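You operate a simulated robot arm through the tools that you are given. There is no shell and no other tool.

Carry out the task below with a simulated robot arm. There is one attempt and no reset: what you move stays moved.

Task
Trim the orange and red lanes to 12.7 volts on the lane display.
Fine: orange first; pick each lane on the meter dial; leave the volts dial and the other trims alone.

Only the result counts: the job must be done as asked and must still hold three seconds after the hand-in. Knocking over, shifting, dropping, spilling or breaking anything else fails it.

Robot
A 7-joint arm with a two-finger parallel gripper, fixed in place. Base frame: the origin is on the floor under the middle of its stand, x ahead of it, y to its left, z up. Readings come in m, rad, newtons and seconds.
It reaches about 1.247 m from its shoulder. Its first joint turns from -2.304 to 2.304 rad. Payload 3.91 kg.
The TCP is the grasp point between the finger pads, 0.03 m short of the fingertips. In the tool frame z runs along the fingers and y along their closing line. The gripper opens to 0.11 m. The fingers are 0.02 m wide and 0.01 m thick; the gripper's body (0.048 by 0.112 m) begins 0.055 m behind the TCP.
Orientation is that of the tool frame in the base frame, as a unit quaternion [x, y, z, w]. With the fingers straight down and closing along the base's y, the tool's x points along the base's -x, its y along +y and its z along -z.

Tools
- The arm moves only by the tool play_rows. Its argument "commands" is a list of rows, each an object (a shift or turn left out is 0, a gripper value left out holds the last) with "travel": the shift along the tool's x, y, z in m, a list of three; "angular": the turn, a rotation vector about the tool's x, y, z in rad, a list of three; "fingers": the opening, from 0 (shut) to 1 (fully open). In form: [{"travel": [tx, ty, tz], "angular": [wx, wy, wz], "fingers": fingers}, ...]. A call has 1 to 20 rows; each row shifts and turns the commanded pose from where the row before left it, along the tool's axes as they then stand. Rows are played at 5 a second. More than 0.05 m and 0.15 rad between two rows, or a gripper value outside its range, and nothing of the call is played. Where a pose cannot be reached the arm comes as near as it can. A force on the tool above 40 N (or 10 N above the force at the start of the call, whichever is more), or a blocked arm, ends the call early, and 0.2 s more pass. Each finger travels about 0.108 m/s and halts on what it meets, pressing with about 33 N; the grip force reading is that of the motor and also rises with nothing between the fingers. The clock runs only during rows and for 0.2 s after the last one: add rows that do not move to give the fingers time. It gives the time, the measured TCP pose, the force on the tool (base axes), the opening and the grip force at its end, in the units of the frame above (readings bear some noise), with the torque about the TCP (base axes, N m) and any sound that the robot's microphone picked up, and new pictures: "pictures" is both (left out), scene, wrist or none.
- Cameras (640 x 400 px; columns grow to the right, rows downward): "scene" is fixed at [0.22, 0.4996, 0.986]; the picture's right is [0.98, 0.22, 0.00], its down [0.20, -0.90, -0.39] and it looks along [-0.09, 0.38, -0.92] (base axes); focal length 344 px, centre (320, 200). "wrist" rides on the gripper at [0.072, 0.017, -0.103] in the tool frame; the picture's right is [-0.23, 0.97, 0.00], its down [-0.76, -0.18, -0.62] and it looks along [-0.61, -0.14, 0.78] (tool axes); focal length 222 px, centre (320, 200). There is no depth. A picture from a camera that has moved, and an enlarged one, comes with that camera's place and axes in the base frame and with its lens.
- zoom(camera, box): a new picture of the part [left, top, right, bottom] of that camera's present view, enlarged. The clock stands still meanwhile.
- job_done(): hands the job in; it is judged then, once.

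Places have to be worked out from the pictures, the camera data and where the tool is seen. Open the gripper and draw the arm clear of the work before you hand the job in, unless the task says otherwise.

The tools are called after ">>>" as name(argument=value, ...) on one line, values as JSON. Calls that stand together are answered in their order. play_rows: Moves the arm, as the interface text tells. Its arguments: {"type":"object","properties":{"commands":{"type":"array"},"pictures":{"type":"string","enum":["both","scene","wrist","none"]}},"required":["commands"]} The other tools are called the same way: zoom (camera, box) takes an enlarged picture of a part of a camera's view; job_done () hands the job in.

At the start:

```text
time: 0.0
tcp_pos: [0.0197, 0.6484, 0.6348]
tool_rot: [0.0, 1.0, 0.0, 0.001]
force: [-0.1, -0.4, -0.5]
moment: [-0.03, -0.04, 0.01]
gripper_width: 0.1101
gripper_force: 0.0
```

scene: 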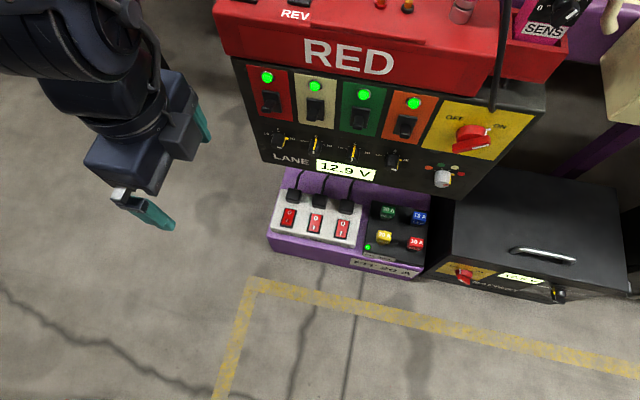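
wrist: 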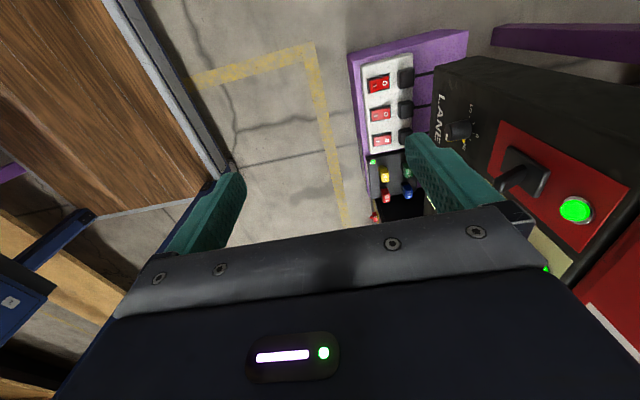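

I'll start by looking closely at the panel: the lane display reads 12.9 V, with trims under each switch and a small meter dial near the right.

>>> zoom(camera="scene", box=[220, 50, 540, 250])

>>> zoom(camera="scene", box=[250, 110, 410, 210])

>>> zoom(camera="scene", box=[380, 90, 540, 190])

>>> zoom(camera="wrist", box=[340, 20, 640, 260])

>>> zoom(camera="scene", box=[200, 0, 640, 100])

```text
2.00 times, centred on (380, 150) of scene
camera zoom: at [0.22, 0.4996, 0.986], right [0.98, 0.22, 0.0], down [0.2, -0.9, -0.39], along [-0.09, 0.38, -0.92], focal length 688 px, centre (200, 300)
```

zoom: 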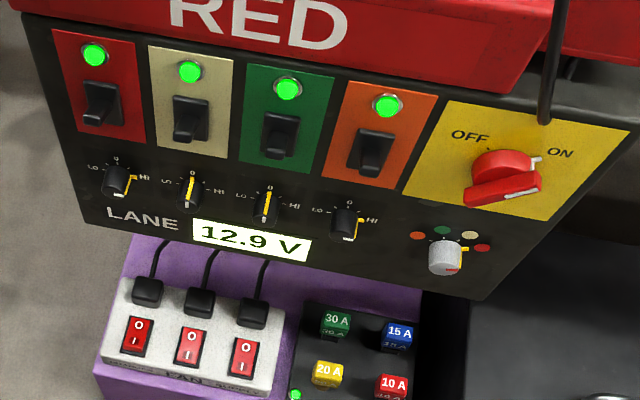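

```text
4.00 times, centred on (330, 160) of scene
camera zoom: at [0.22, 0.4996, 0.986], right [0.98, 0.22, 0.0], down [0.2, -0.9, -0.39], along [-0.09, 0.38, -0.92], focal length 1375 px, centre (280, 360)
```

zoom: 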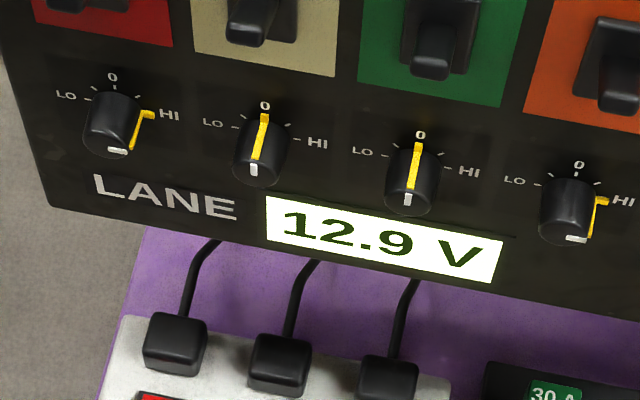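

```text
4.00 times, centred on (460, 140) of scene
camera zoom: at [0.22, 0.4996, 0.986], right [0.98, 0.22, 0.0], down [0.2, -0.9, -0.39], along [-0.09, 0.38, -0.92], focal length 1375 px, centre (-240, 440)
```

zoom: 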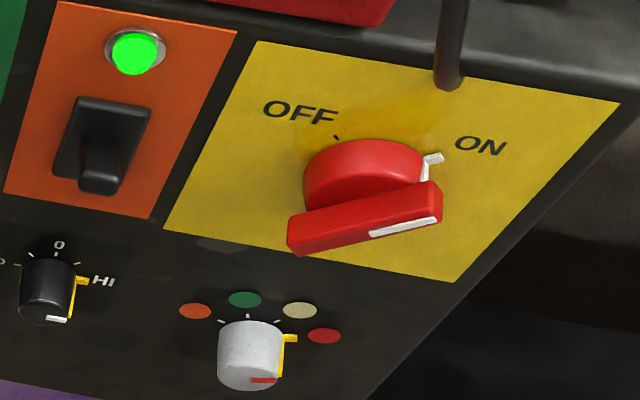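

```text
1.67 times, centred on (490, 140) of wrist
camera zoom: at [-0.0516, 0.664, 0.7386], right [0.23, 0.97, 0.0], down [0.76, -0.18, 0.62], along [0.61, -0.14, -0.78], focal length 370 px, centre (37, 300)
```

zoom: 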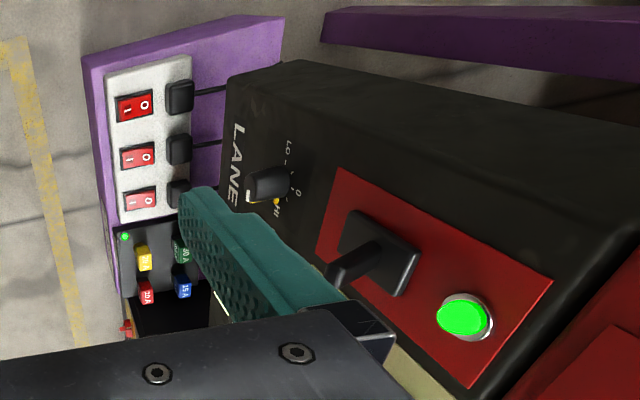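

```text
1.45 times, centred on (420, 50) of scene
camera zoom: at [0.22, 0.4996, 0.986], right [0.98, 0.22, 0.0], down [0.2, -0.9, -0.39], along [-0.09, 0.38, -0.92], focal length 500 px, centre (174, 418)
```

zoom: 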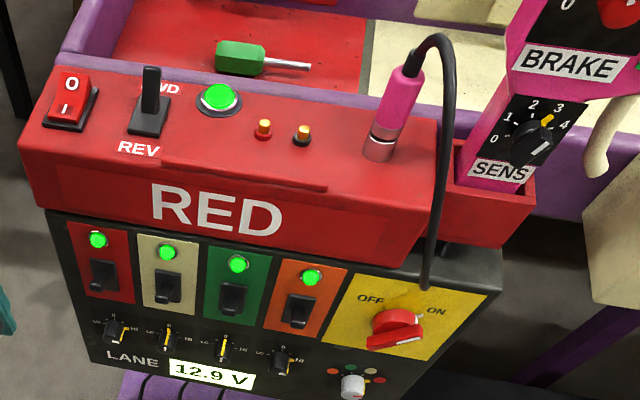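

The panel face is a near-vertical plane at y≈0.805, with trims at z≈0.489 (red x≈0.078, orange x≈0.273) and the meter dial at about (0.364, 0.461), pointing at red. I'll back off and move right, then turn the tool so the fingers point at the panel (+y) with horizontal closing and the wrist camera on top.

>>> play_rows(commands=[{"travel": [-0.03, -0.03, 0]}, {"travel": [-0.03, -0.03, 0]}, {"travel": [-0.03, -0.03, 0]}, {"travel": [-0.03, -0.02, 0]}, {"angular": [-0.0864, 0.0864, 0.0864]}, {"angular": [-0.0864, 0.0864, 0.0864]}, {"angular": [-0.0864, 0.0864, 0.0864]}, {"angular": [-0.0864, 0.0864, 0.0864]}, {"angular": [-0.0864, 0.0864, 0.0864]}, {"angular": [-0.0864, 0.0864, 0.0864]}, {"angular": [-0.0864, 0.0864, 0.0864]}])

```text
time: 2.4
tcp_pos: [0.1397, 0.5382, 0.6353]
tool_rot: [0.289, 0.866, 0.29, -0.289]
force: [0.8, -0.2, -0.8]
moment: [-0.03, -0.03, -0.01]
gripper_width: 0.11
gripper_force: 0.2
camera wrist: at [0.1379, 0.5039, 0.7587], right [0.8, 0.57, 0.17], down [0.6, -0.79, -0.15], along [0.05, 0.23, -0.97], focal length 222 px, centre (320, 200)
```

scene: 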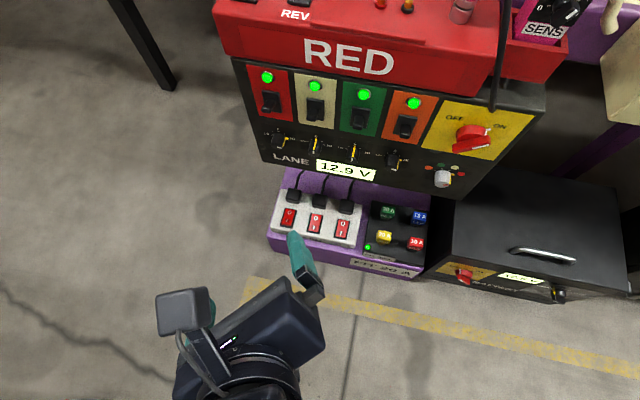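
wrist: 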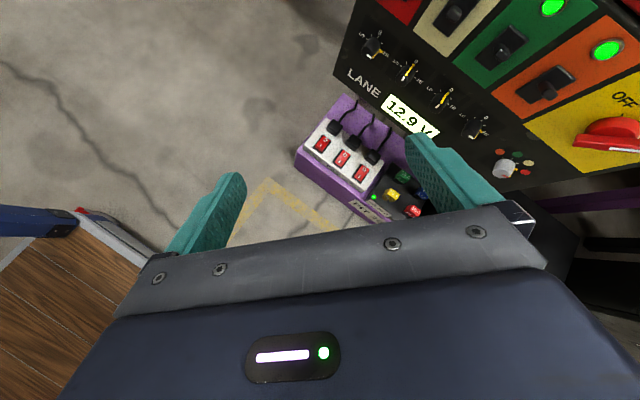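

The arm tracks well and everything is clear. I'll finish the second half of the rotation.

>>> play_rows(commands=[{"angular": [-0.0864, 0.0864, 0.0864]}, {"angular": [-0.0864, 0.0864, 0.0864]}, {"angular": [-0.0864, 0.0864, 0.0864]}, {"angular": [-0.0864, 0.0864, 0.0864]}, {"angular": [-0.0864, 0.0864, 0.0864]}, {"angular": [-0.0864, 0.0864, 0.0864]}, {"angular": [-0.0864, 0.0864, 0.0864]}, {}])

```text
time: 3.9
tcp_pos: [0.2001, 0.5943, 0.7059]
tool_rot: [0.476, 0.502, 0.538, -0.481]
force: [-0.5, -0.2, -0.2]
moment: [-0.01, 0.01, -0.02]
gripper_width: 0.1098
gripper_force: 0.1
stopped in row 7: the arm was blocked; the commanded pose is now the measured one
camera wrist: at [0.2077, 0.4855, 0.7758], right [0.99, -0.02, -0.15], down [-0.13, -0.59, -0.8], along [-0.07, 0.81, -0.58], focal length 222 px, centre (320, 200)
```

scene: 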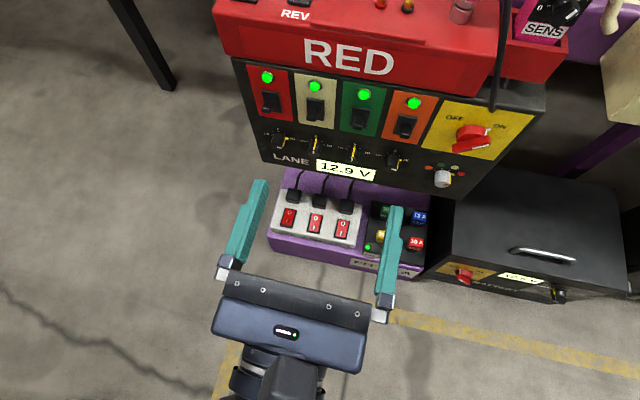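
wrist: 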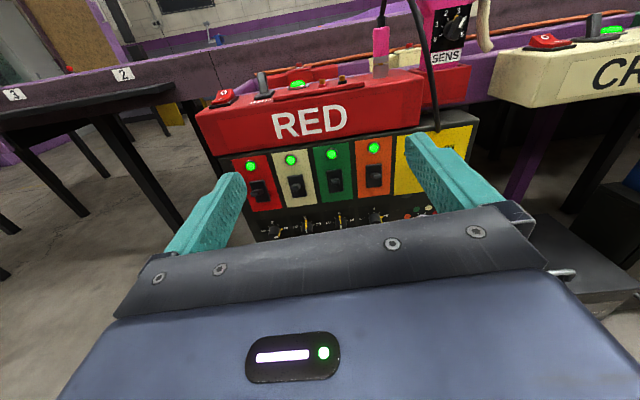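

The arm was blocked near the end because it was folded too tightly, but the fingers now point at the panel (within 5°). I'll move forward, right and down to a standoff before the meter dial, trimming the orientation on the way.

>>> play_rows(commands=[{"travel": [-0.02, 0.02, 0.03]}, {"travel": [-0.04, 0.02, 0.01]}, {"travel": [-0.04, 0.02, 0.01]}, {"travel": [-0.04, 0.02, 0.01]}, {"travel": [-0.04, 0.02, 0.0]}, {"travel": [-0.04, 0.02, 0.0]}, {"travel": [-0.04, 0.021, 0.0]}, {"angular": [0.0305, -0.0415, 0.0826], "fingers": 0.5}, {}])

```text
time: 5.9
tcp_pos: [0.3545, 0.657, 0.4618]
tool_rot: [-0.499, -0.501, -0.497, 0.502]
force: [-0.8, -0.1, 0.4]
moment: [0.0, 0.02, 0.02]
gripper_width: 0.0551
gripper_force: 0.0
camera wrist: at [0.3734, 0.5537, 0.5346], right [0.97, 0.01, -0.23], down [-0.18, -0.63, -0.76], along [-0.15, 0.78, -0.61], focal length 222 px, centre (320, 200)
```

scene: 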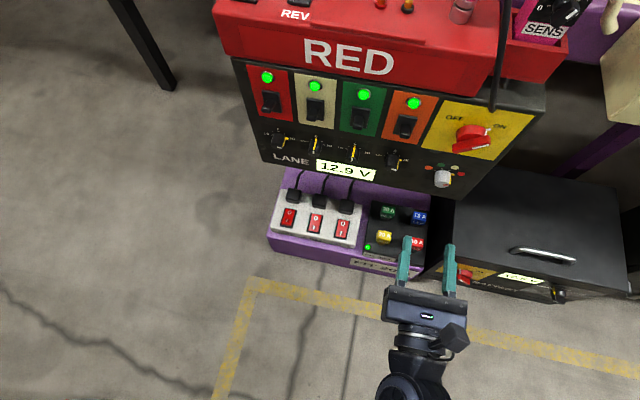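
wrist: 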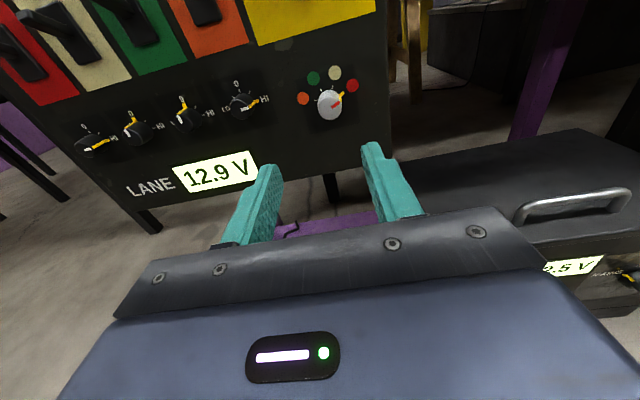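

Good view of the panel now. I'll zoom to refine the dial positions and pointers.

>>> zoom(camera="wrist", box=[270, 50, 390, 130])

>>> zoom(camera="wrist", box=[60, 60, 300, 210])

>>> zoom(camera="scene", box=[370, 140, 490, 220])

>>> zoom(camera="wrist", box=[500, 220, 640, 310])

```text
5.00 times, centred on (330, 90) of wrist
camera zoom: at [0.3734, 0.5537, 0.5346], right [0.97, 0.01, -0.23], down [-0.18, -0.63, -0.76], along [-0.15, 0.78, -0.61], focal length 1111 px, centre (270, 750)
```

zoom: 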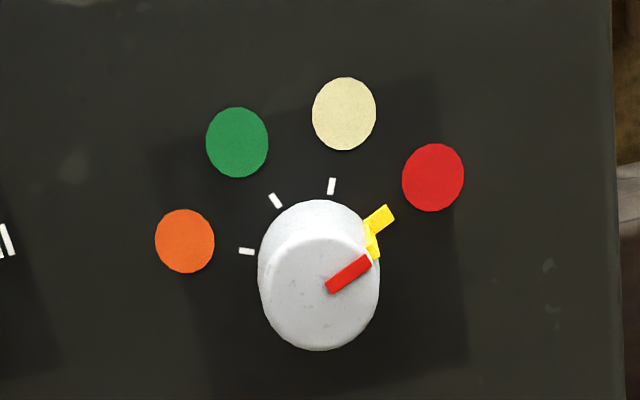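

```text
2.67 times, centred on (180, 135) of wrist
camera zoom: at [0.3734, 0.5537, 0.5346], right [0.97, 0.01, -0.23], down [-0.18, -0.63, -0.76], along [-0.15, 0.78, -0.61], focal length 592 px, centre (693, 373)
```

zoom: 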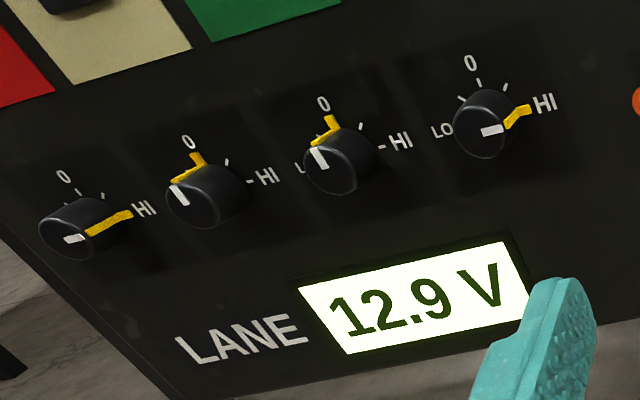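

```text
5.00 times, centred on (430, 180) of scene
camera zoom: at [0.22, 0.4996, 0.986], right [0.98, 0.22, 0.0], down [0.2, -0.9, -0.39], along [-0.09, 0.38, -0.92], focal length 1719 px, centre (-230, 300)
```

zoom: 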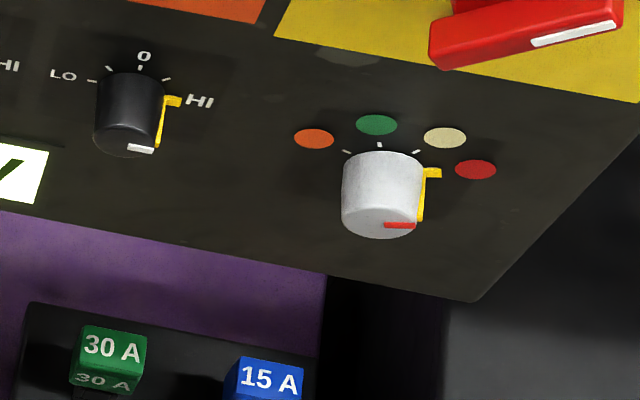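

```text
4.44 times, centred on (570, 265) of wrist
camera zoom: at [0.3734, 0.5537, 0.5346], right [0.97, 0.01, -0.23], down [-0.18, -0.63, -0.76], along [-0.15, 0.78, -0.61], focal length 987 px, centre (-791, -89)
```

zoom: 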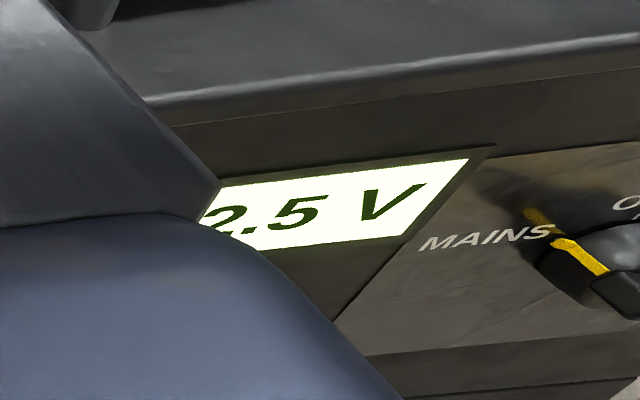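

The dial axis works out to about x=0.366, z=0.466, with its front at y≈0.785 and its marks 45° apart. The battery display reads 12.5 V, so trims likely add to that. I'll line up on the dial axis, advance to a standoff, and roll clockwise about +67° so that one counter-clockwise turn of 135° is possible.

>>> play_rows(commands=[{"travel": [0.004, 0.011, 0.02], "fingers": 0.5}, {"travel": [0, 0, 0.02]}, {"angular": [0, 0, 0.147]}, {"angular": [0, 0, 0.147]}, {"angular": [0, 0, 0.147]}, {"angular": [0, 0, 0.147]}, {"angular": [0, 0, 0.147]}, {"angular": [0, 0, 0.147]}, {"angular": [0, 0, 0.147]}, {"angular": [0, 0, 0.147]}, {}])

```text
time: 8.3
tcp_pos: [0.303, 0.6607, 0.6382]
tool_rot: [0.707, 0.147, 0.143, -0.677]
force: [0.5, -0.8, 0.1]
moment: [0.0, -0.03, 0.01]
gripper_width: 0.055
gripper_force: 0.0
out of reach, approached as far as the arm can: row 6, 7, 8, 9, 10
camera wrist: at [0.3759, 0.556, 0.6567], right [0.18, -0.04, -0.98], down [-0.77, -0.63, -0.12], along [-0.61, 0.78, -0.15], focal length 222 px, centre (320, 200)
```

scene: 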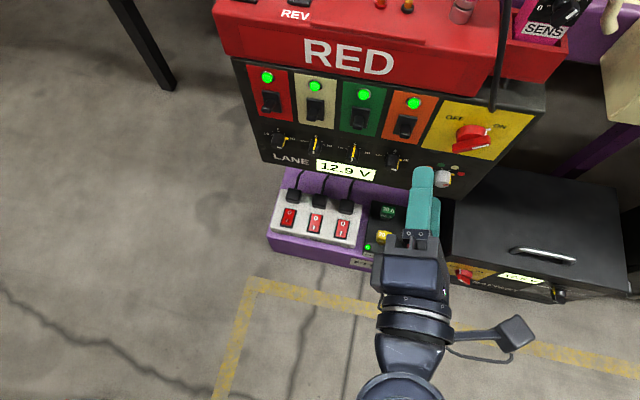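
wrist: 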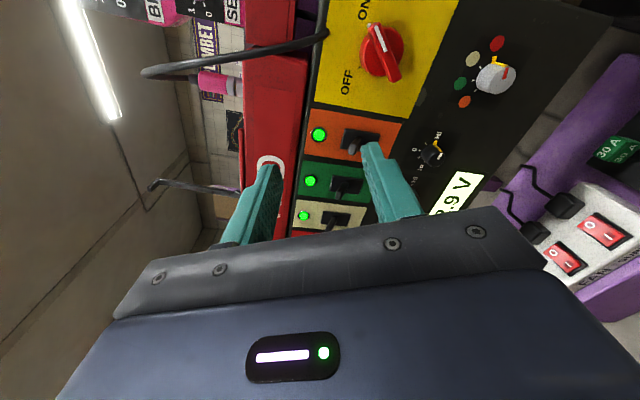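

Rolling clockwise beyond about 25° is out of reach here and the arm drifted upward (no contact, force about zero). I'll undo the roll to get back to the standoff pose and then check the counter-clockwise range instead.

>>> play_rows(commands=[{"angular": [0, 0, -0.147]}, {"angular": [0, 0, -0.147]}, {"angular": [0, 0, -0.147]}, {"angular": [0, 0, -0.147]}, {"angular": [0, 0, -0.147]}, {"angular": [0, 0, -0.147]}, {"angular": [0, 0, -0.147]}, {"angular": [0, 0, -0.147]}, {}, {}])

```text
time: 10.5
tcp_pos: [0.3025, 0.6597, 0.6377]
tool_rot: [-0.499, -0.502, -0.497, 0.502]
force: [1.4, 0.1, 0.3]
moment: [0.04, -0.01, -0.01]
gripper_width: 0.055
gripper_force: 0.0
camera wrist: at [0.3212, 0.5556, 0.7104], right [0.97, 0.01, -0.23], down [-0.18, -0.63, -0.76], along [-0.15, 0.78, -0.61], focal length 222 px, centre (320, 200)
```

scene: 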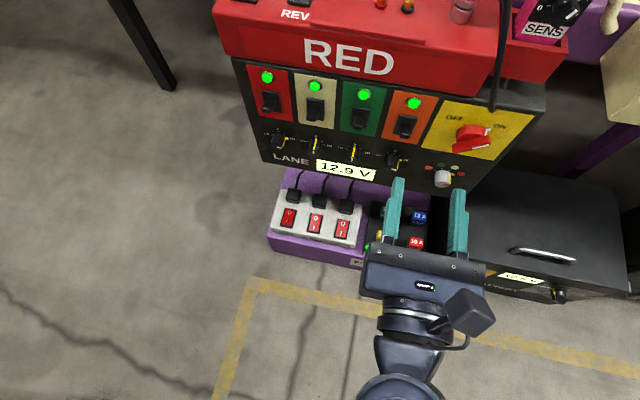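
wrist: 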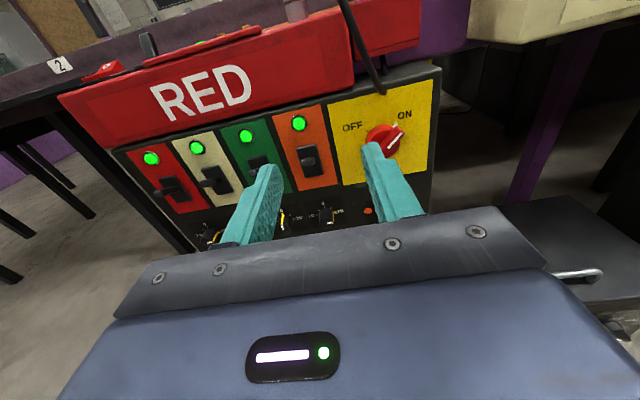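

The commanded position followed the drift, so I'm at roll 0 but too high. I'll go back down in front of the dial at a safe standoff and test a counter-clockwise roll there.

>>> play_rows(commands=[{"travel": [-0.043, 0.0157, 0]}, {"travel": [-0.043, 0.0157, 0]}, {"travel": [-0.043, 0.0157, 0]}, {"travel": [-0.0434, 0.0157, 0]}, {}, {"angular": [0, 0, -0.147]}, {"angular": [0, 0, -0.147]}, {"angular": [0, 0, -0.147]}, {"angular": [0, 0, -0.147]}, {}])

```text
time: 12.7
tcp_pos: [0.3657, 0.6602, 0.4642]
tool_rot: [0.332, 0.625, 0.621, -0.337]
force: [0.4, -0.3, 0.0]
moment: [0.0, 0.0, -0.01]
gripper_width: 0.0552
gripper_force: 0.0
camera wrist: at [0.3409, 0.5546, 0.5349], right [0.94, 0.01, 0.35], down [0.28, -0.62, -0.73], along [0.21, 0.78, -0.59], focal length 222 px, centre (320, 200)
```

scene: 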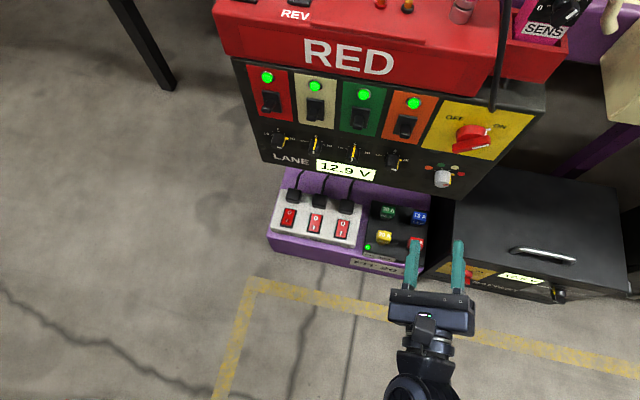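
wrist: 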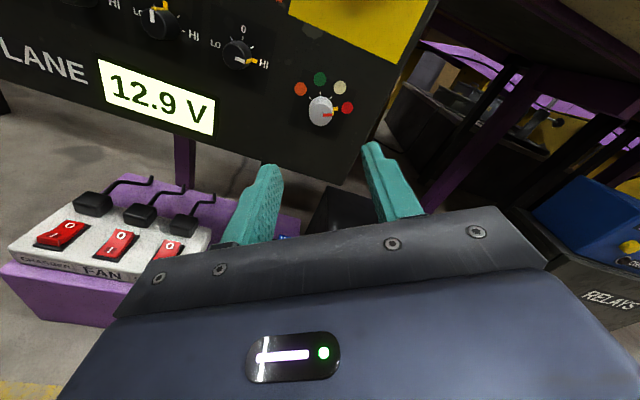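

Counter-clockwise 0.59 rad works with the position held. I'll keep testing further counter-clockwise at this standoff.

>>> play_rows(commands=[{"angular": [0, 0, -0.147]}, {"angular": [0, 0, -0.147]}, {"angular": [0, 0, -0.147]}, {"angular": [0, 0, -0.147]}, {"angular": [0, 0, -0.147]}, {"angular": [0, 0, -0.147]}, {"angular": [0, 0, -0.147]}, {"angular": [0, 0, -0.147]}, {}])

```text
time: 14.7
tcp_pos: [0.3657, 0.6609, 0.4652]
tool_rot: [-0.07, 0.704, 0.703, 0.064]
force: [0.0, -0.5, -0.4]
moment: [-0.03, 0.04, 0.0]
gripper_width: 0.055
gripper_force: 0.0
camera wrist: at [0.2917, 0.555, 0.4685], right [0.04, 0.0, 1.0], down [0.79, -0.62, -0.03], along [0.62, 0.79, -0.03], focal length 222 px, centre (320, 200)
```

scene: 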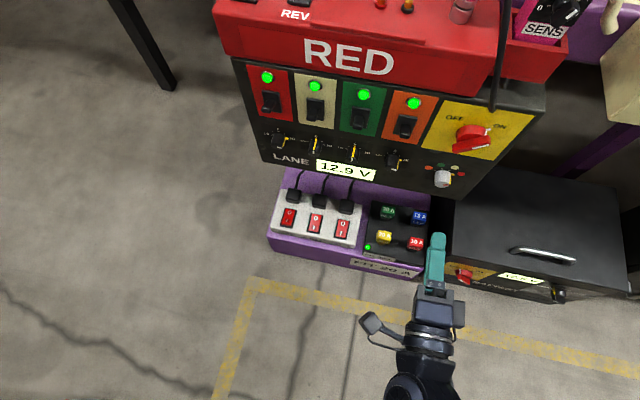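
wrist: 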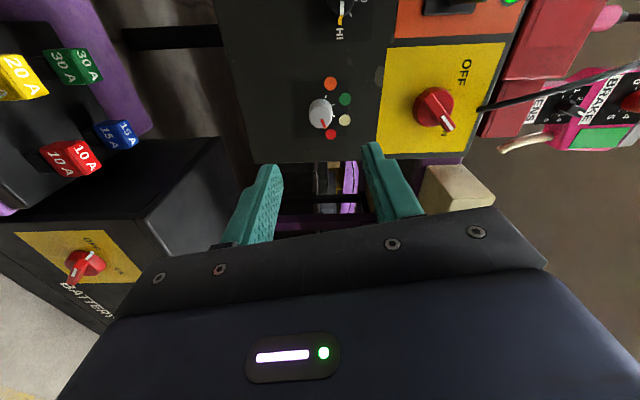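

Still on station at roll −101°. A few more counter-clockwise steps to confirm the full 135°+ sweep.

>>> play_rows(commands=[{"angular": [0, 0, -0.147]}, {"angular": [0, 0, -0.147]}, {"angular": [0, 0, -0.147]}, {"angular": [0, 0, -0.147]}, {"angular": [0, 0, -0.147]}, {}], pictures="wrist")

```text
time: 16.1
tcp_pos: [0.3645, 0.6604, 0.4637]
tool_rot: [-0.318, 0.632, 0.633, 0.313]
force: [-0.8, -0.2, -0.4]
moment: [0.04, 0.0, 0.0]
gripper_width: 0.0553
gripper_force: 0.0
camera wrist: at [0.3085, 0.5548, 0.4175], right [-0.64, 0.0, 0.77], down [0.61, -0.62, 0.5], along [0.47, 0.79, 0.4], focal length 222 px, centre (320, 200)
```

wrist: 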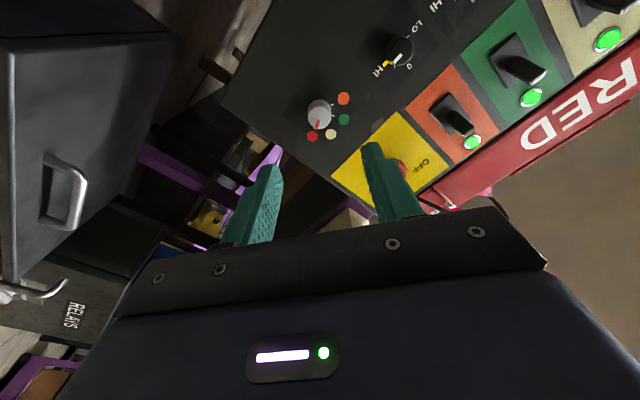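

Full sweep is reachable. I'll zoom in to verify that the knob sits on the tool's roll axis.

>>> zoom(camera="wrist", box=[280, 75, 360, 125])

```text
8.00 times, centred on (320, 100) of wrist
camera zoom: at [0.3085, 0.5548, 0.4175], right [-0.64, 0.0, 0.77], down [0.61, -0.62, 0.5], along [0.47, 0.79, 0.4], focal length 1777 px, centre (320, 1000)
```

zoom: 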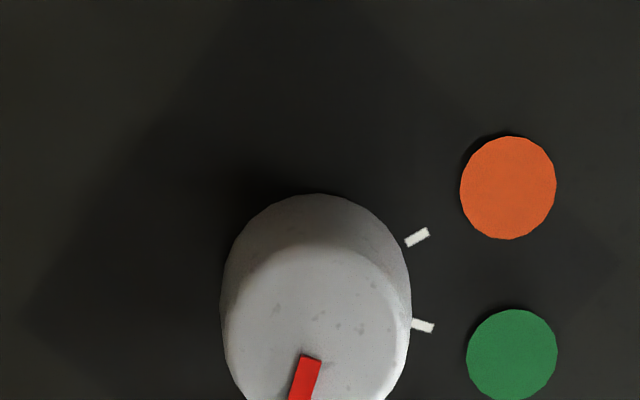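

The knob is centered on the roll axis to within about a millimetre (diameter ≈0.023). To keep the fingers off the yellow pointer I'd rather grip with vertical closing and sweep to −225°, so I'll test the roll further at this standoff.

>>> play_rows(commands=[{"angular": [0, 0, -0.147]}, {"angular": [0, 0, -0.147]}, {"angular": [0, 0, -0.147]}, {"angular": [0, 0, -0.147]}, {"angular": [0, 0, -0.147]}, {"angular": [0, 0, -0.147]}, {}])

```text
time: 17.7
tcp_pos: [0.3656, 0.6603, 0.4651]
tool_rot: [0.557, -0.436, -0.439, -0.553]
force: [-0.2, 0.1, -0.6]
moment: [0.0, -0.01, 0.0]
gripper_width: 0.055
gripper_force: 0.1
camera wrist: at [0.3666, 0.5553, 0.3909], right [-1.0, -0.01, -0.01], down [0.0, -0.62, 0.78], along [-0.01, 0.78, 0.62], focal length 222 px, centre (320, 200)
```

scene: 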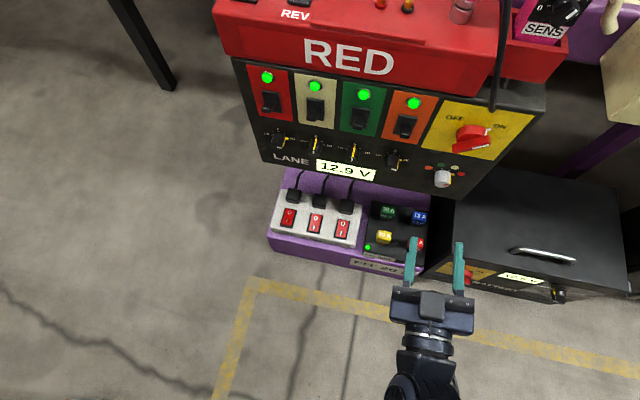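
wrist: 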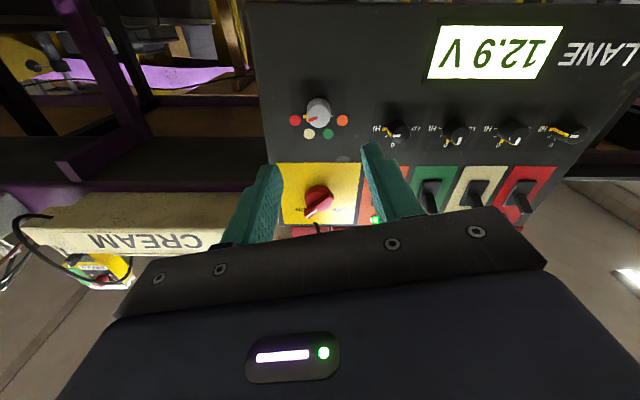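

Roll −194° is still reachable. Five more steps to confirm −236°.

>>> play_rows(commands=[{"angular": [0, 0, -0.147]}, {"angular": [0, 0, -0.147]}, {"angular": [0, 0, -0.147]}, {"angular": [0, 0, -0.147]}, {"angular": [0, 0, -0.147]}, {}], pictures="wrist")

>>> zoom(camera="wrist", box=[280, 85, 360, 135])

```text
time: 19.1
tcp_pos: [0.364, 0.6592, 0.4641]
tool_rot: [0.676, -0.208, -0.21, -0.675]
force: [-0.4, 0.3, -0.4]
moment: [0.0, 0.01, -0.03]
gripper_width: 0.055
gripper_force: 0.0
camera wrist: at [0.4161, 0.5556, 0.4105], right [-0.74, -0.01, -0.68], down [-0.52, -0.63, 0.58], along [-0.43, 0.78, 0.46], focal length 222 px, centre (320, 200)
```

wrist: 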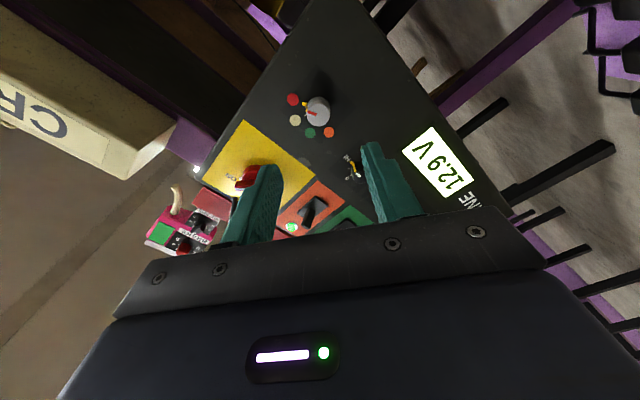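

```text
8.00 times, centred on (320, 110) of wrist
camera zoom: at [0.4161, 0.5556, 0.4105], right [-0.74, -0.01, -0.68], down [-0.52, -0.63, 0.58], along [-0.43, 0.78, 0.46], focal length 1777 px, centre (320, 920)
```

zoom: 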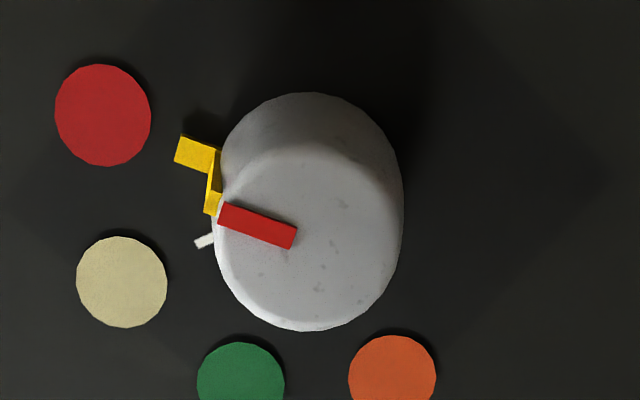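

Roll to −236° is reachable, and the knob looks about 1–1.5 mm to +x of my axis. I'll roll back to about −92° (vertical closing, pointer between fingers), shift 1.5 mm in +x and approach to just short of the knob.

>>> play_rows(commands=[{"angular": [0, 0, 0.147]}, {"angular": [0, 0, 0.147]}, {"angular": [0, 0, 0.147]}, {"angular": [0, 0, 0.147]}, {"angular": [0, 0, 0.147]}, {"angular": [0, 0, 0.147]}, {"angular": [0, 0, 0.147]}, {"angular": [0, 0, 0.147]}, {"angular": [0, 0, 0.147]}, {"angular": [0, 0, 0.147]}, {"angular": [0, 0, 0.147]}, {"angular": [0, 0, 0.147]}, {"angular": [0, 0, 0.147]}, {"angular": [0, 0, 0.147]}, {"angular": [0, 0, 0.147]}, {"angular": [0, 0, 0.147]}, {"angular": [0, 0, 0.147]}, {"travel": [-0.0015, 0, 0.03]}, {"travel": [0, 0, 0.03]}, {"travel": [0, 0, 0.02]}])

>>> zoom(camera="wrist", box=[260, 90, 380, 165])

>>> zoom(camera="scene", box=[370, 140, 490, 220])

```text
time: 23.3
tcp_pos: [0.3676, 0.7358, 0.4623]
tool_rot: [-0.018, 0.707, 0.707, 0.012]
force: [-0.3, 0.5, -0.3]
moment: [-0.01, -0.01, 0.01]
gripper_width: 0.0548
gripper_force: 0.1
camera wrist: at [0.2949, 0.632, 0.4771], right [0.19, 0.0, 0.98], down [0.77, -0.62, -0.15], along [0.61, 0.79, -0.12], focal length 222 px, centre (320, 200)
```

scene: 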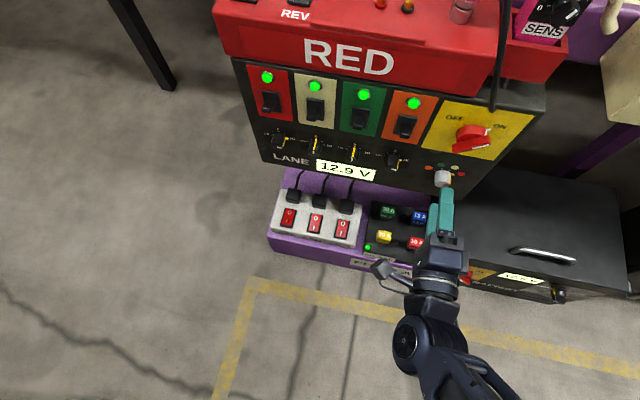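
wrist: 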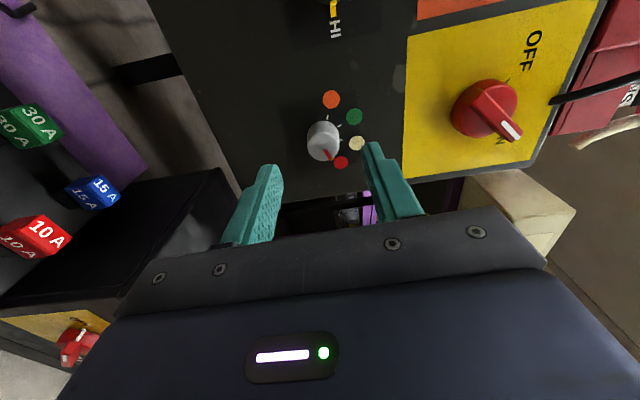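

```text
5.33 times, centred on (320, 128) of wrist
camera zoom: at [0.2949, 0.632, 0.4771], right [0.19, 0.0, 0.98], down [0.77, -0.62, -0.15], along [0.61, 0.79, -0.12], focal length 1185 px, centre (320, 587)
```

zoom: 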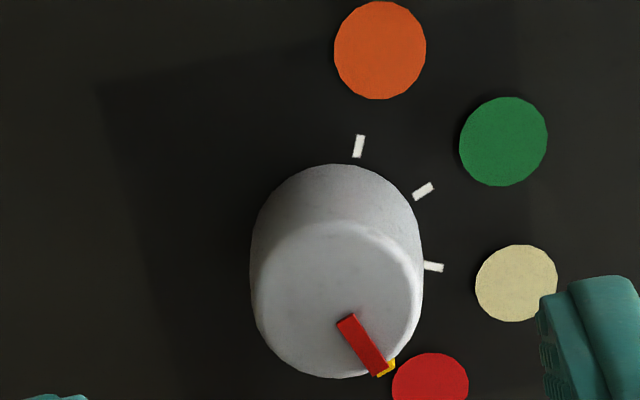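

```text
5.00 times, centred on (430, 180) of scene
camera zoom: at [0.22, 0.4996, 0.986], right [0.98, 0.22, 0.0], down [0.2, -0.9, -0.39], along [-0.09, 0.38, -0.92], focal length 1719 px, centre (-230, 300)
```

zoom: 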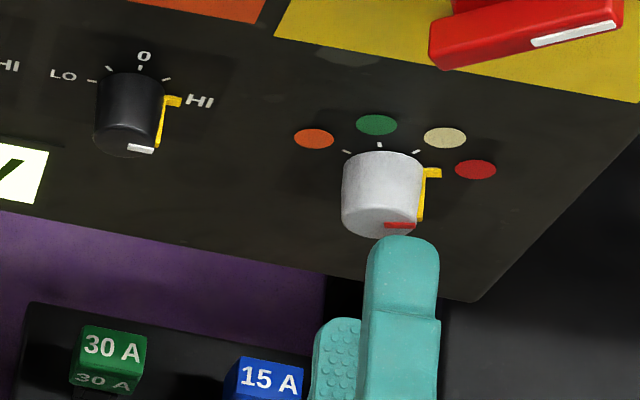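

The knob's axis from this closer view is about (0.3655, 0.4655), while the TCP is near (0.3675, 0.4632). I'll correct by −2 mm in x and +2 mm in z and advance a bit more, then re-check.

>>> play_rows(commands=[{"travel": [0.0018, 0.0022, 0.015]}, {}, {}])

>>> zoom(camera="wrist", box=[240, 90, 400, 190])

>>> zoom(camera="scene", box=[370, 140, 490, 220])

```text
time: 24.1
tcp_pos: [0.365, 0.7537, 0.4649]
tool_rot: [-0.017, 0.707, 0.706, 0.012]
force: [-0.2, -0.8, 0.8]
moment: [-0.03, 0.01, -0.02]
gripper_width: 0.055
gripper_force: 0.0
camera wrist: at [0.2936, 0.6482, 0.4798], right [0.19, 0.0, 0.98], down [0.77, -0.62, -0.15], along [0.61, 0.79, -0.12], focal length 222 px, centre (320, 200)
```

scene: 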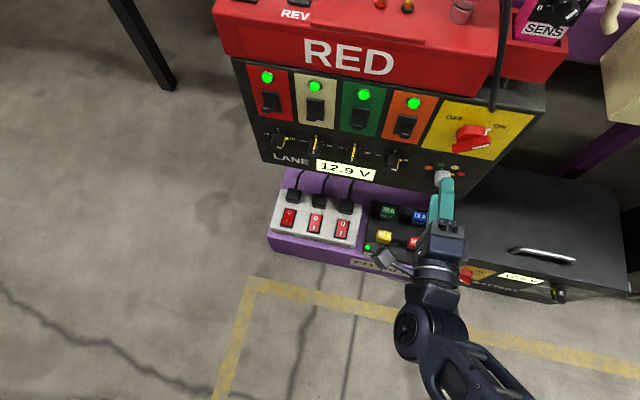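
wrist: 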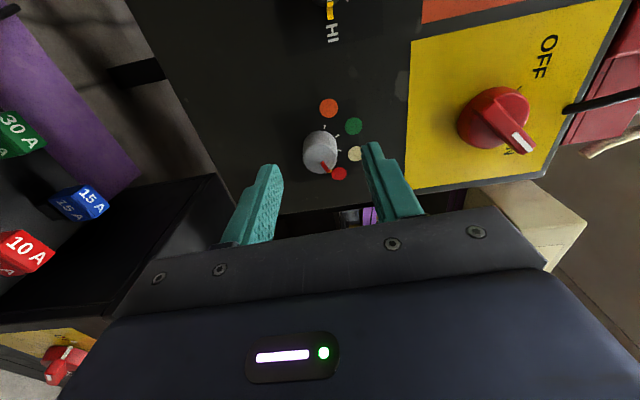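

```text
4.00 times, centred on (320, 140) of wrist
camera zoom: at [0.2936, 0.6482, 0.4798], right [0.19, 0.0, 0.98], down [0.77, -0.62, -0.15], along [0.61, 0.79, -0.12], focal length 888 px, centre (320, 440)
```

zoom: 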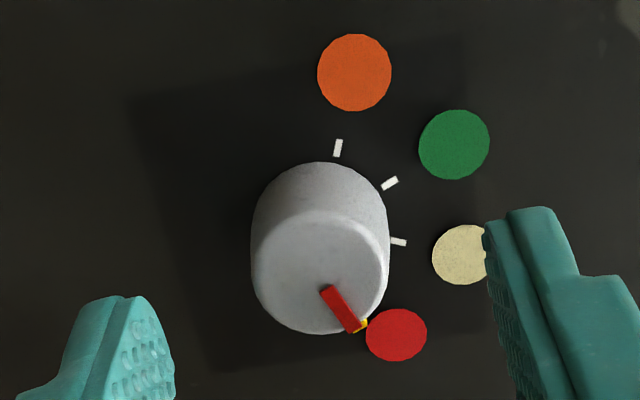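

```text
5.00 times, centred on (430, 180) of scene
camera zoom: at [0.22, 0.4996, 0.986], right [0.98, 0.22, 0.0], down [0.2, -0.9, -0.39], along [-0.09, 0.38, -0.92], focal length 1719 px, centre (-230, 300)
```

zoom: 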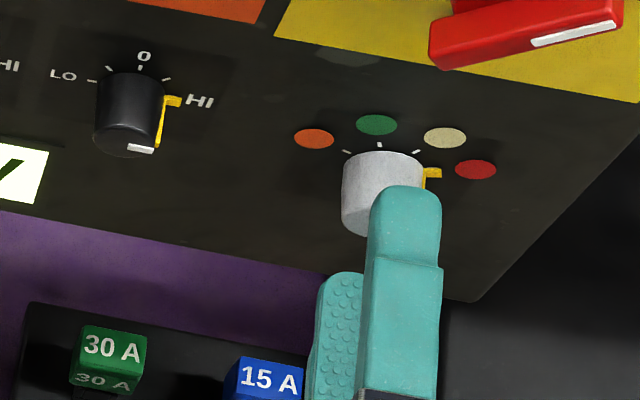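

Alignment is now within about 1 mm in both x and z (knob axis ≈(0.366, 0.4655), knob front ≈0.79, face ≈0.808). I'll advance 20 mm so the pads straddle the knob and close on it.

>>> play_rows(commands=[{"travel": [0, 0, 0.01]}, {"travel": [0, 0, 0.01]}, {}, {"fingers": 0.35}, {"fingers": 0.28}, {}])

>>> zoom(camera="wrist", box=[240, 90, 400, 190])

>>> zoom(camera="scene", box=[370, 140, 490, 220])

```text
time: 25.5
tcp_pos: [0.3644, 0.7738, 0.4663]
tool_rot: [-0.017, 0.707, 0.707, 0.012]
force: [0.2, 0.2, 0.2]
moment: [0.0, 0.02, 0.0]
gripper_width: 0.0308
gripper_force: 0.0
camera wrist: at [0.2921, 0.6692, 0.4813], right [0.19, 0.0, 0.98], down [0.77, -0.62, -0.14], along [0.61, 0.79, -0.12], focal length 222 px, centre (320, 200)
```

scene: 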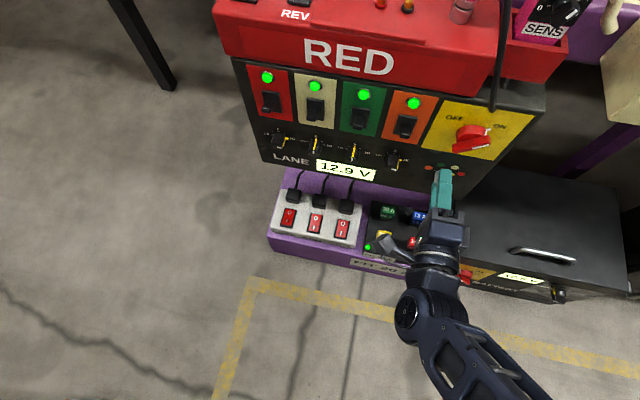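
wrist: 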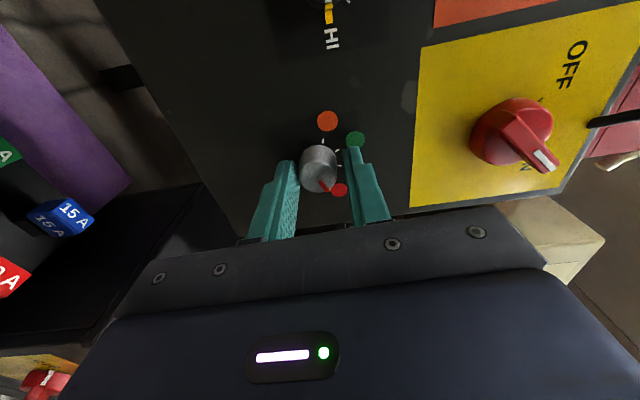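

```text
4.00 times, centred on (320, 140) of wrist
camera zoom: at [0.2921, 0.6692, 0.4813], right [0.19, 0.0, 0.98], down [0.77, -0.62, -0.14], along [0.61, 0.79, -0.12], focal length 888 px, centre (320, 440)
```

zoom: 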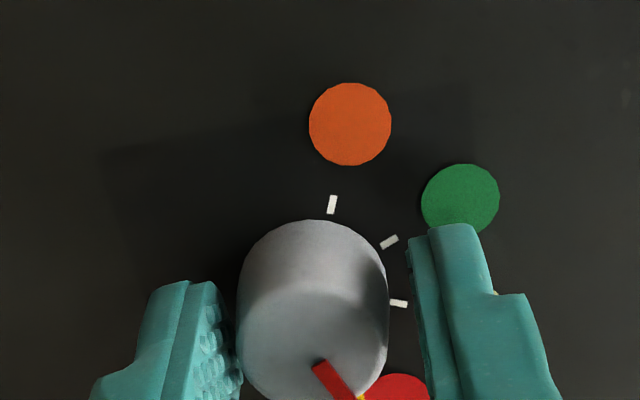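

```text
5.00 times, centred on (430, 180) of scene
camera zoom: at [0.22, 0.4996, 0.986], right [0.98, 0.22, 0.0], down [0.2, -0.9, -0.39], along [-0.09, 0.38, -0.92], focal length 1719 px, centre (-230, 300)
```

zoom: 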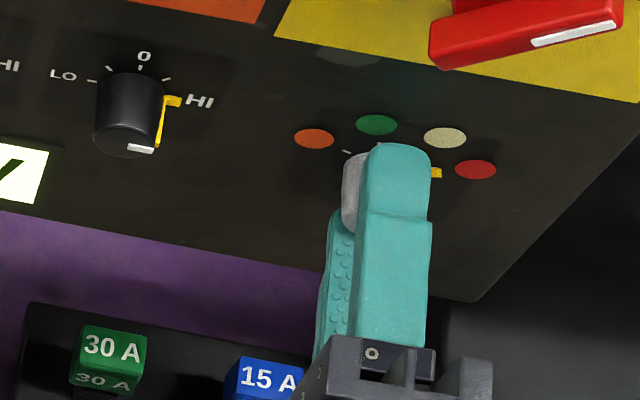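

The pads straddle the knob with the lower finger nearly touching and ~4 mm gap above, so the gripper sits about 2 mm high. I'll shift down 2 mm and +1 mm in x, then close.

>>> play_rows(commands=[{"travel": [-0.001, -0.002, 0]}, {}, {"fingers": 0.22}, {"fingers": 0.15}, {}, {}])

>>> zoom(camera="wrist", box=[240, 90, 400, 190])

>>> zoom(camera="scene", box=[370, 140, 490, 220])

```text
time: 26.9
tcp_pos: [0.3667, 0.7747, 0.4653]
tool_rot: [-0.018, 0.708, 0.706, 0.012]
force: [-0.1, 0.1, 3.8]
moment: [0.09, -0.02, -0.01]
gripper_width: 0.0249
gripper_force: 45.2
camera wrist: at [0.2931, 0.6692, 0.4798], right [0.19, 0.0, 0.98], down [0.77, -0.62, -0.14], along [0.61, 0.79, -0.12], focal length 222 px, centre (320, 200)
```

scene: 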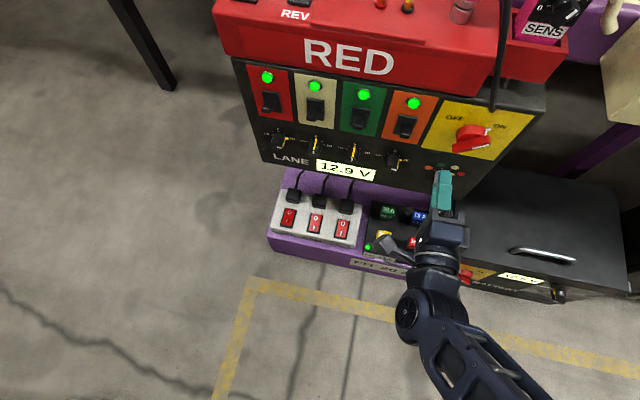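
wrist: 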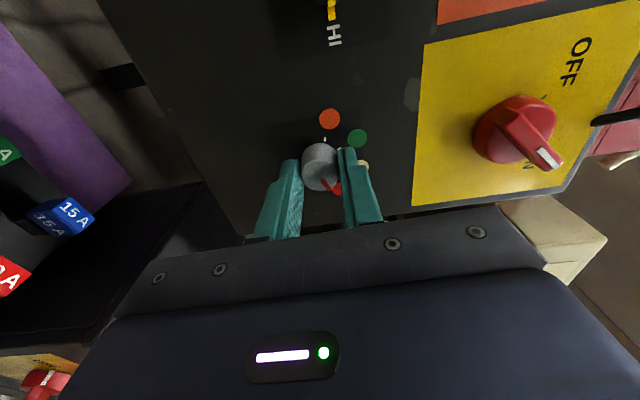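

```text
4.00 times, centred on (320, 140) of wrist
camera zoom: at [0.2931, 0.6692, 0.4798], right [0.19, 0.0, 0.98], down [0.77, -0.62, -0.14], along [0.61, 0.79, -0.12], focal length 888 px, centre (320, 440)
```

zoom: 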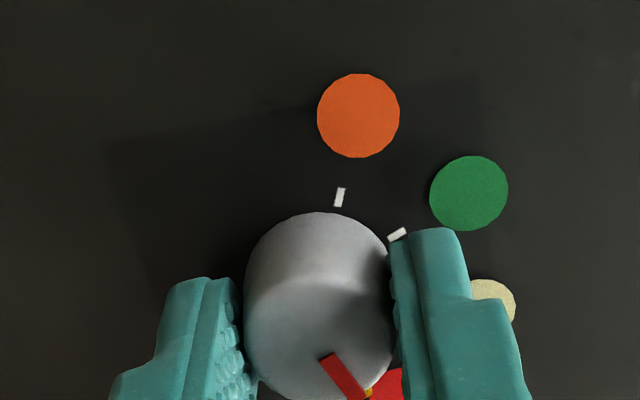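

```text
5.00 times, centred on (430, 180) of scene
camera zoom: at [0.22, 0.4996, 0.986], right [0.98, 0.22, 0.0], down [0.2, -0.9, -0.39], along [-0.09, 0.38, -0.92], focal length 1719 px, centre (-230, 300)
```

zoom: 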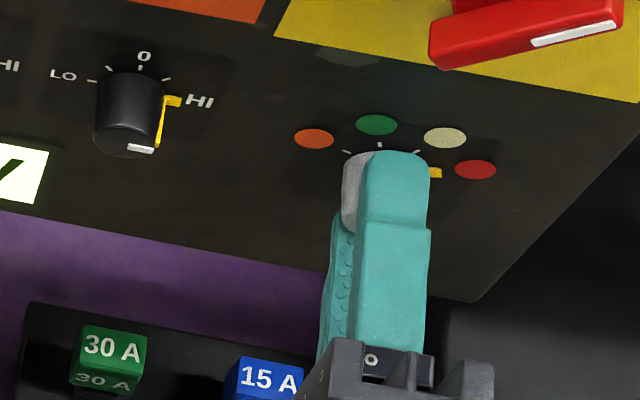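

The knob is gripped at 24.9 mm with only about 4 N side load. I'll start turning counter-clockwise: a first ~45° to see the response.

>>> play_rows(commands=[{"angular": [0, 0, -0.131]}, {"angular": [0, 0, -0.131]}, {"angular": [0, 0, -0.131]}, {"angular": [0, 0, -0.131]}, {"angular": [0, 0, -0.131]}, {"angular": [0, 0, -0.131]}, {}])

>>> zoom(camera="wrist", box=[240, 90, 400, 190])

>>> zoom(camera="scene", box=[300, 120, 460, 220])

```text
time: 28.5
tcp_pos: [0.3657, 0.7745, 0.4661]
tool_rot: [-0.287, 0.647, 0.647, 0.282]
force: [9.0, -7.1, -5.0]
moment: [-0.37, -0.04, -0.08]
gripper_width: 0.0248
gripper_force: 44.9
camera wrist: at [0.3047, 0.6696, 0.4237], right [-0.56, 0.0, 0.83], down [0.65, -0.62, 0.44], along [0.51, 0.79, 0.35], focal length 222 px, centre (320, 200)
```

scene: 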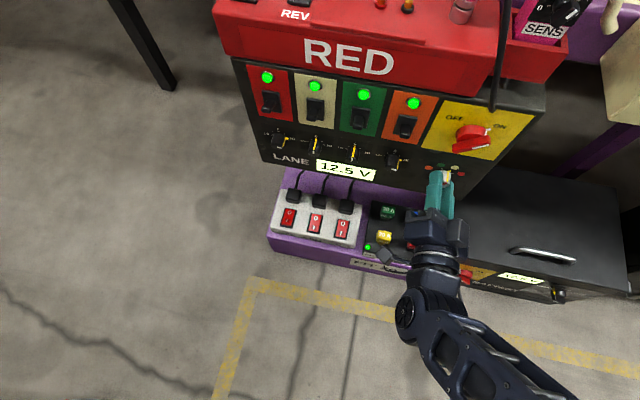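
wrist: 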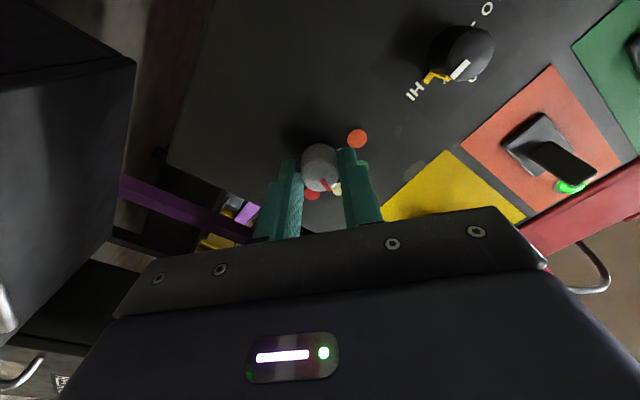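

```text
4.00 times, centred on (320, 140) of wrist
camera zoom: at [0.3047, 0.6696, 0.4237], right [-0.56, 0.0, 0.83], down [0.65, -0.62, 0.44], along [0.51, 0.79, 0.35], focal length 888 px, centre (320, 440)
```

zoom: 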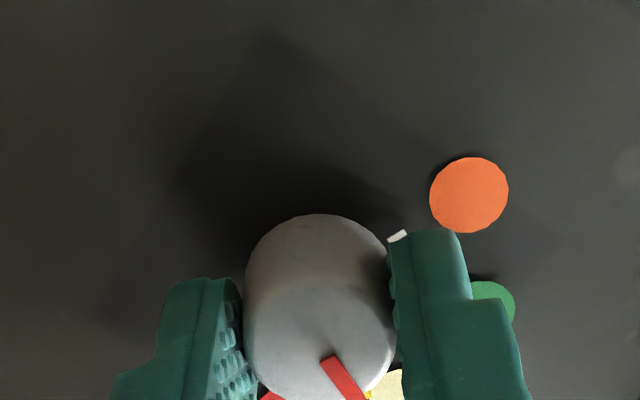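

```text
4.00 times, centred on (380, 170) of scene
camera zoom: at [0.22, 0.4996, 0.986], right [0.98, 0.22, 0.0], down [0.2, -0.9, -0.39], along [-0.09, 0.38, -0.92], focal length 1375 px, centre (80, 320)
```

zoom: 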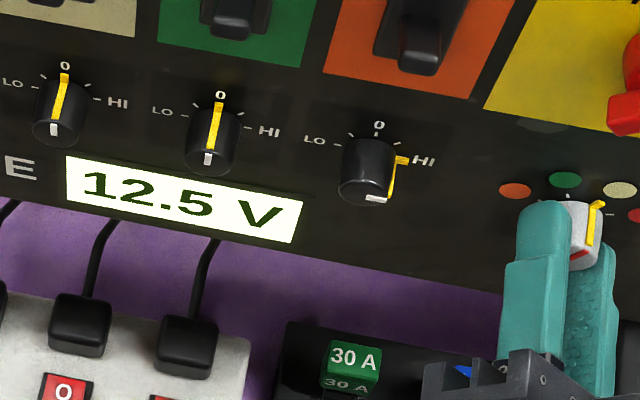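

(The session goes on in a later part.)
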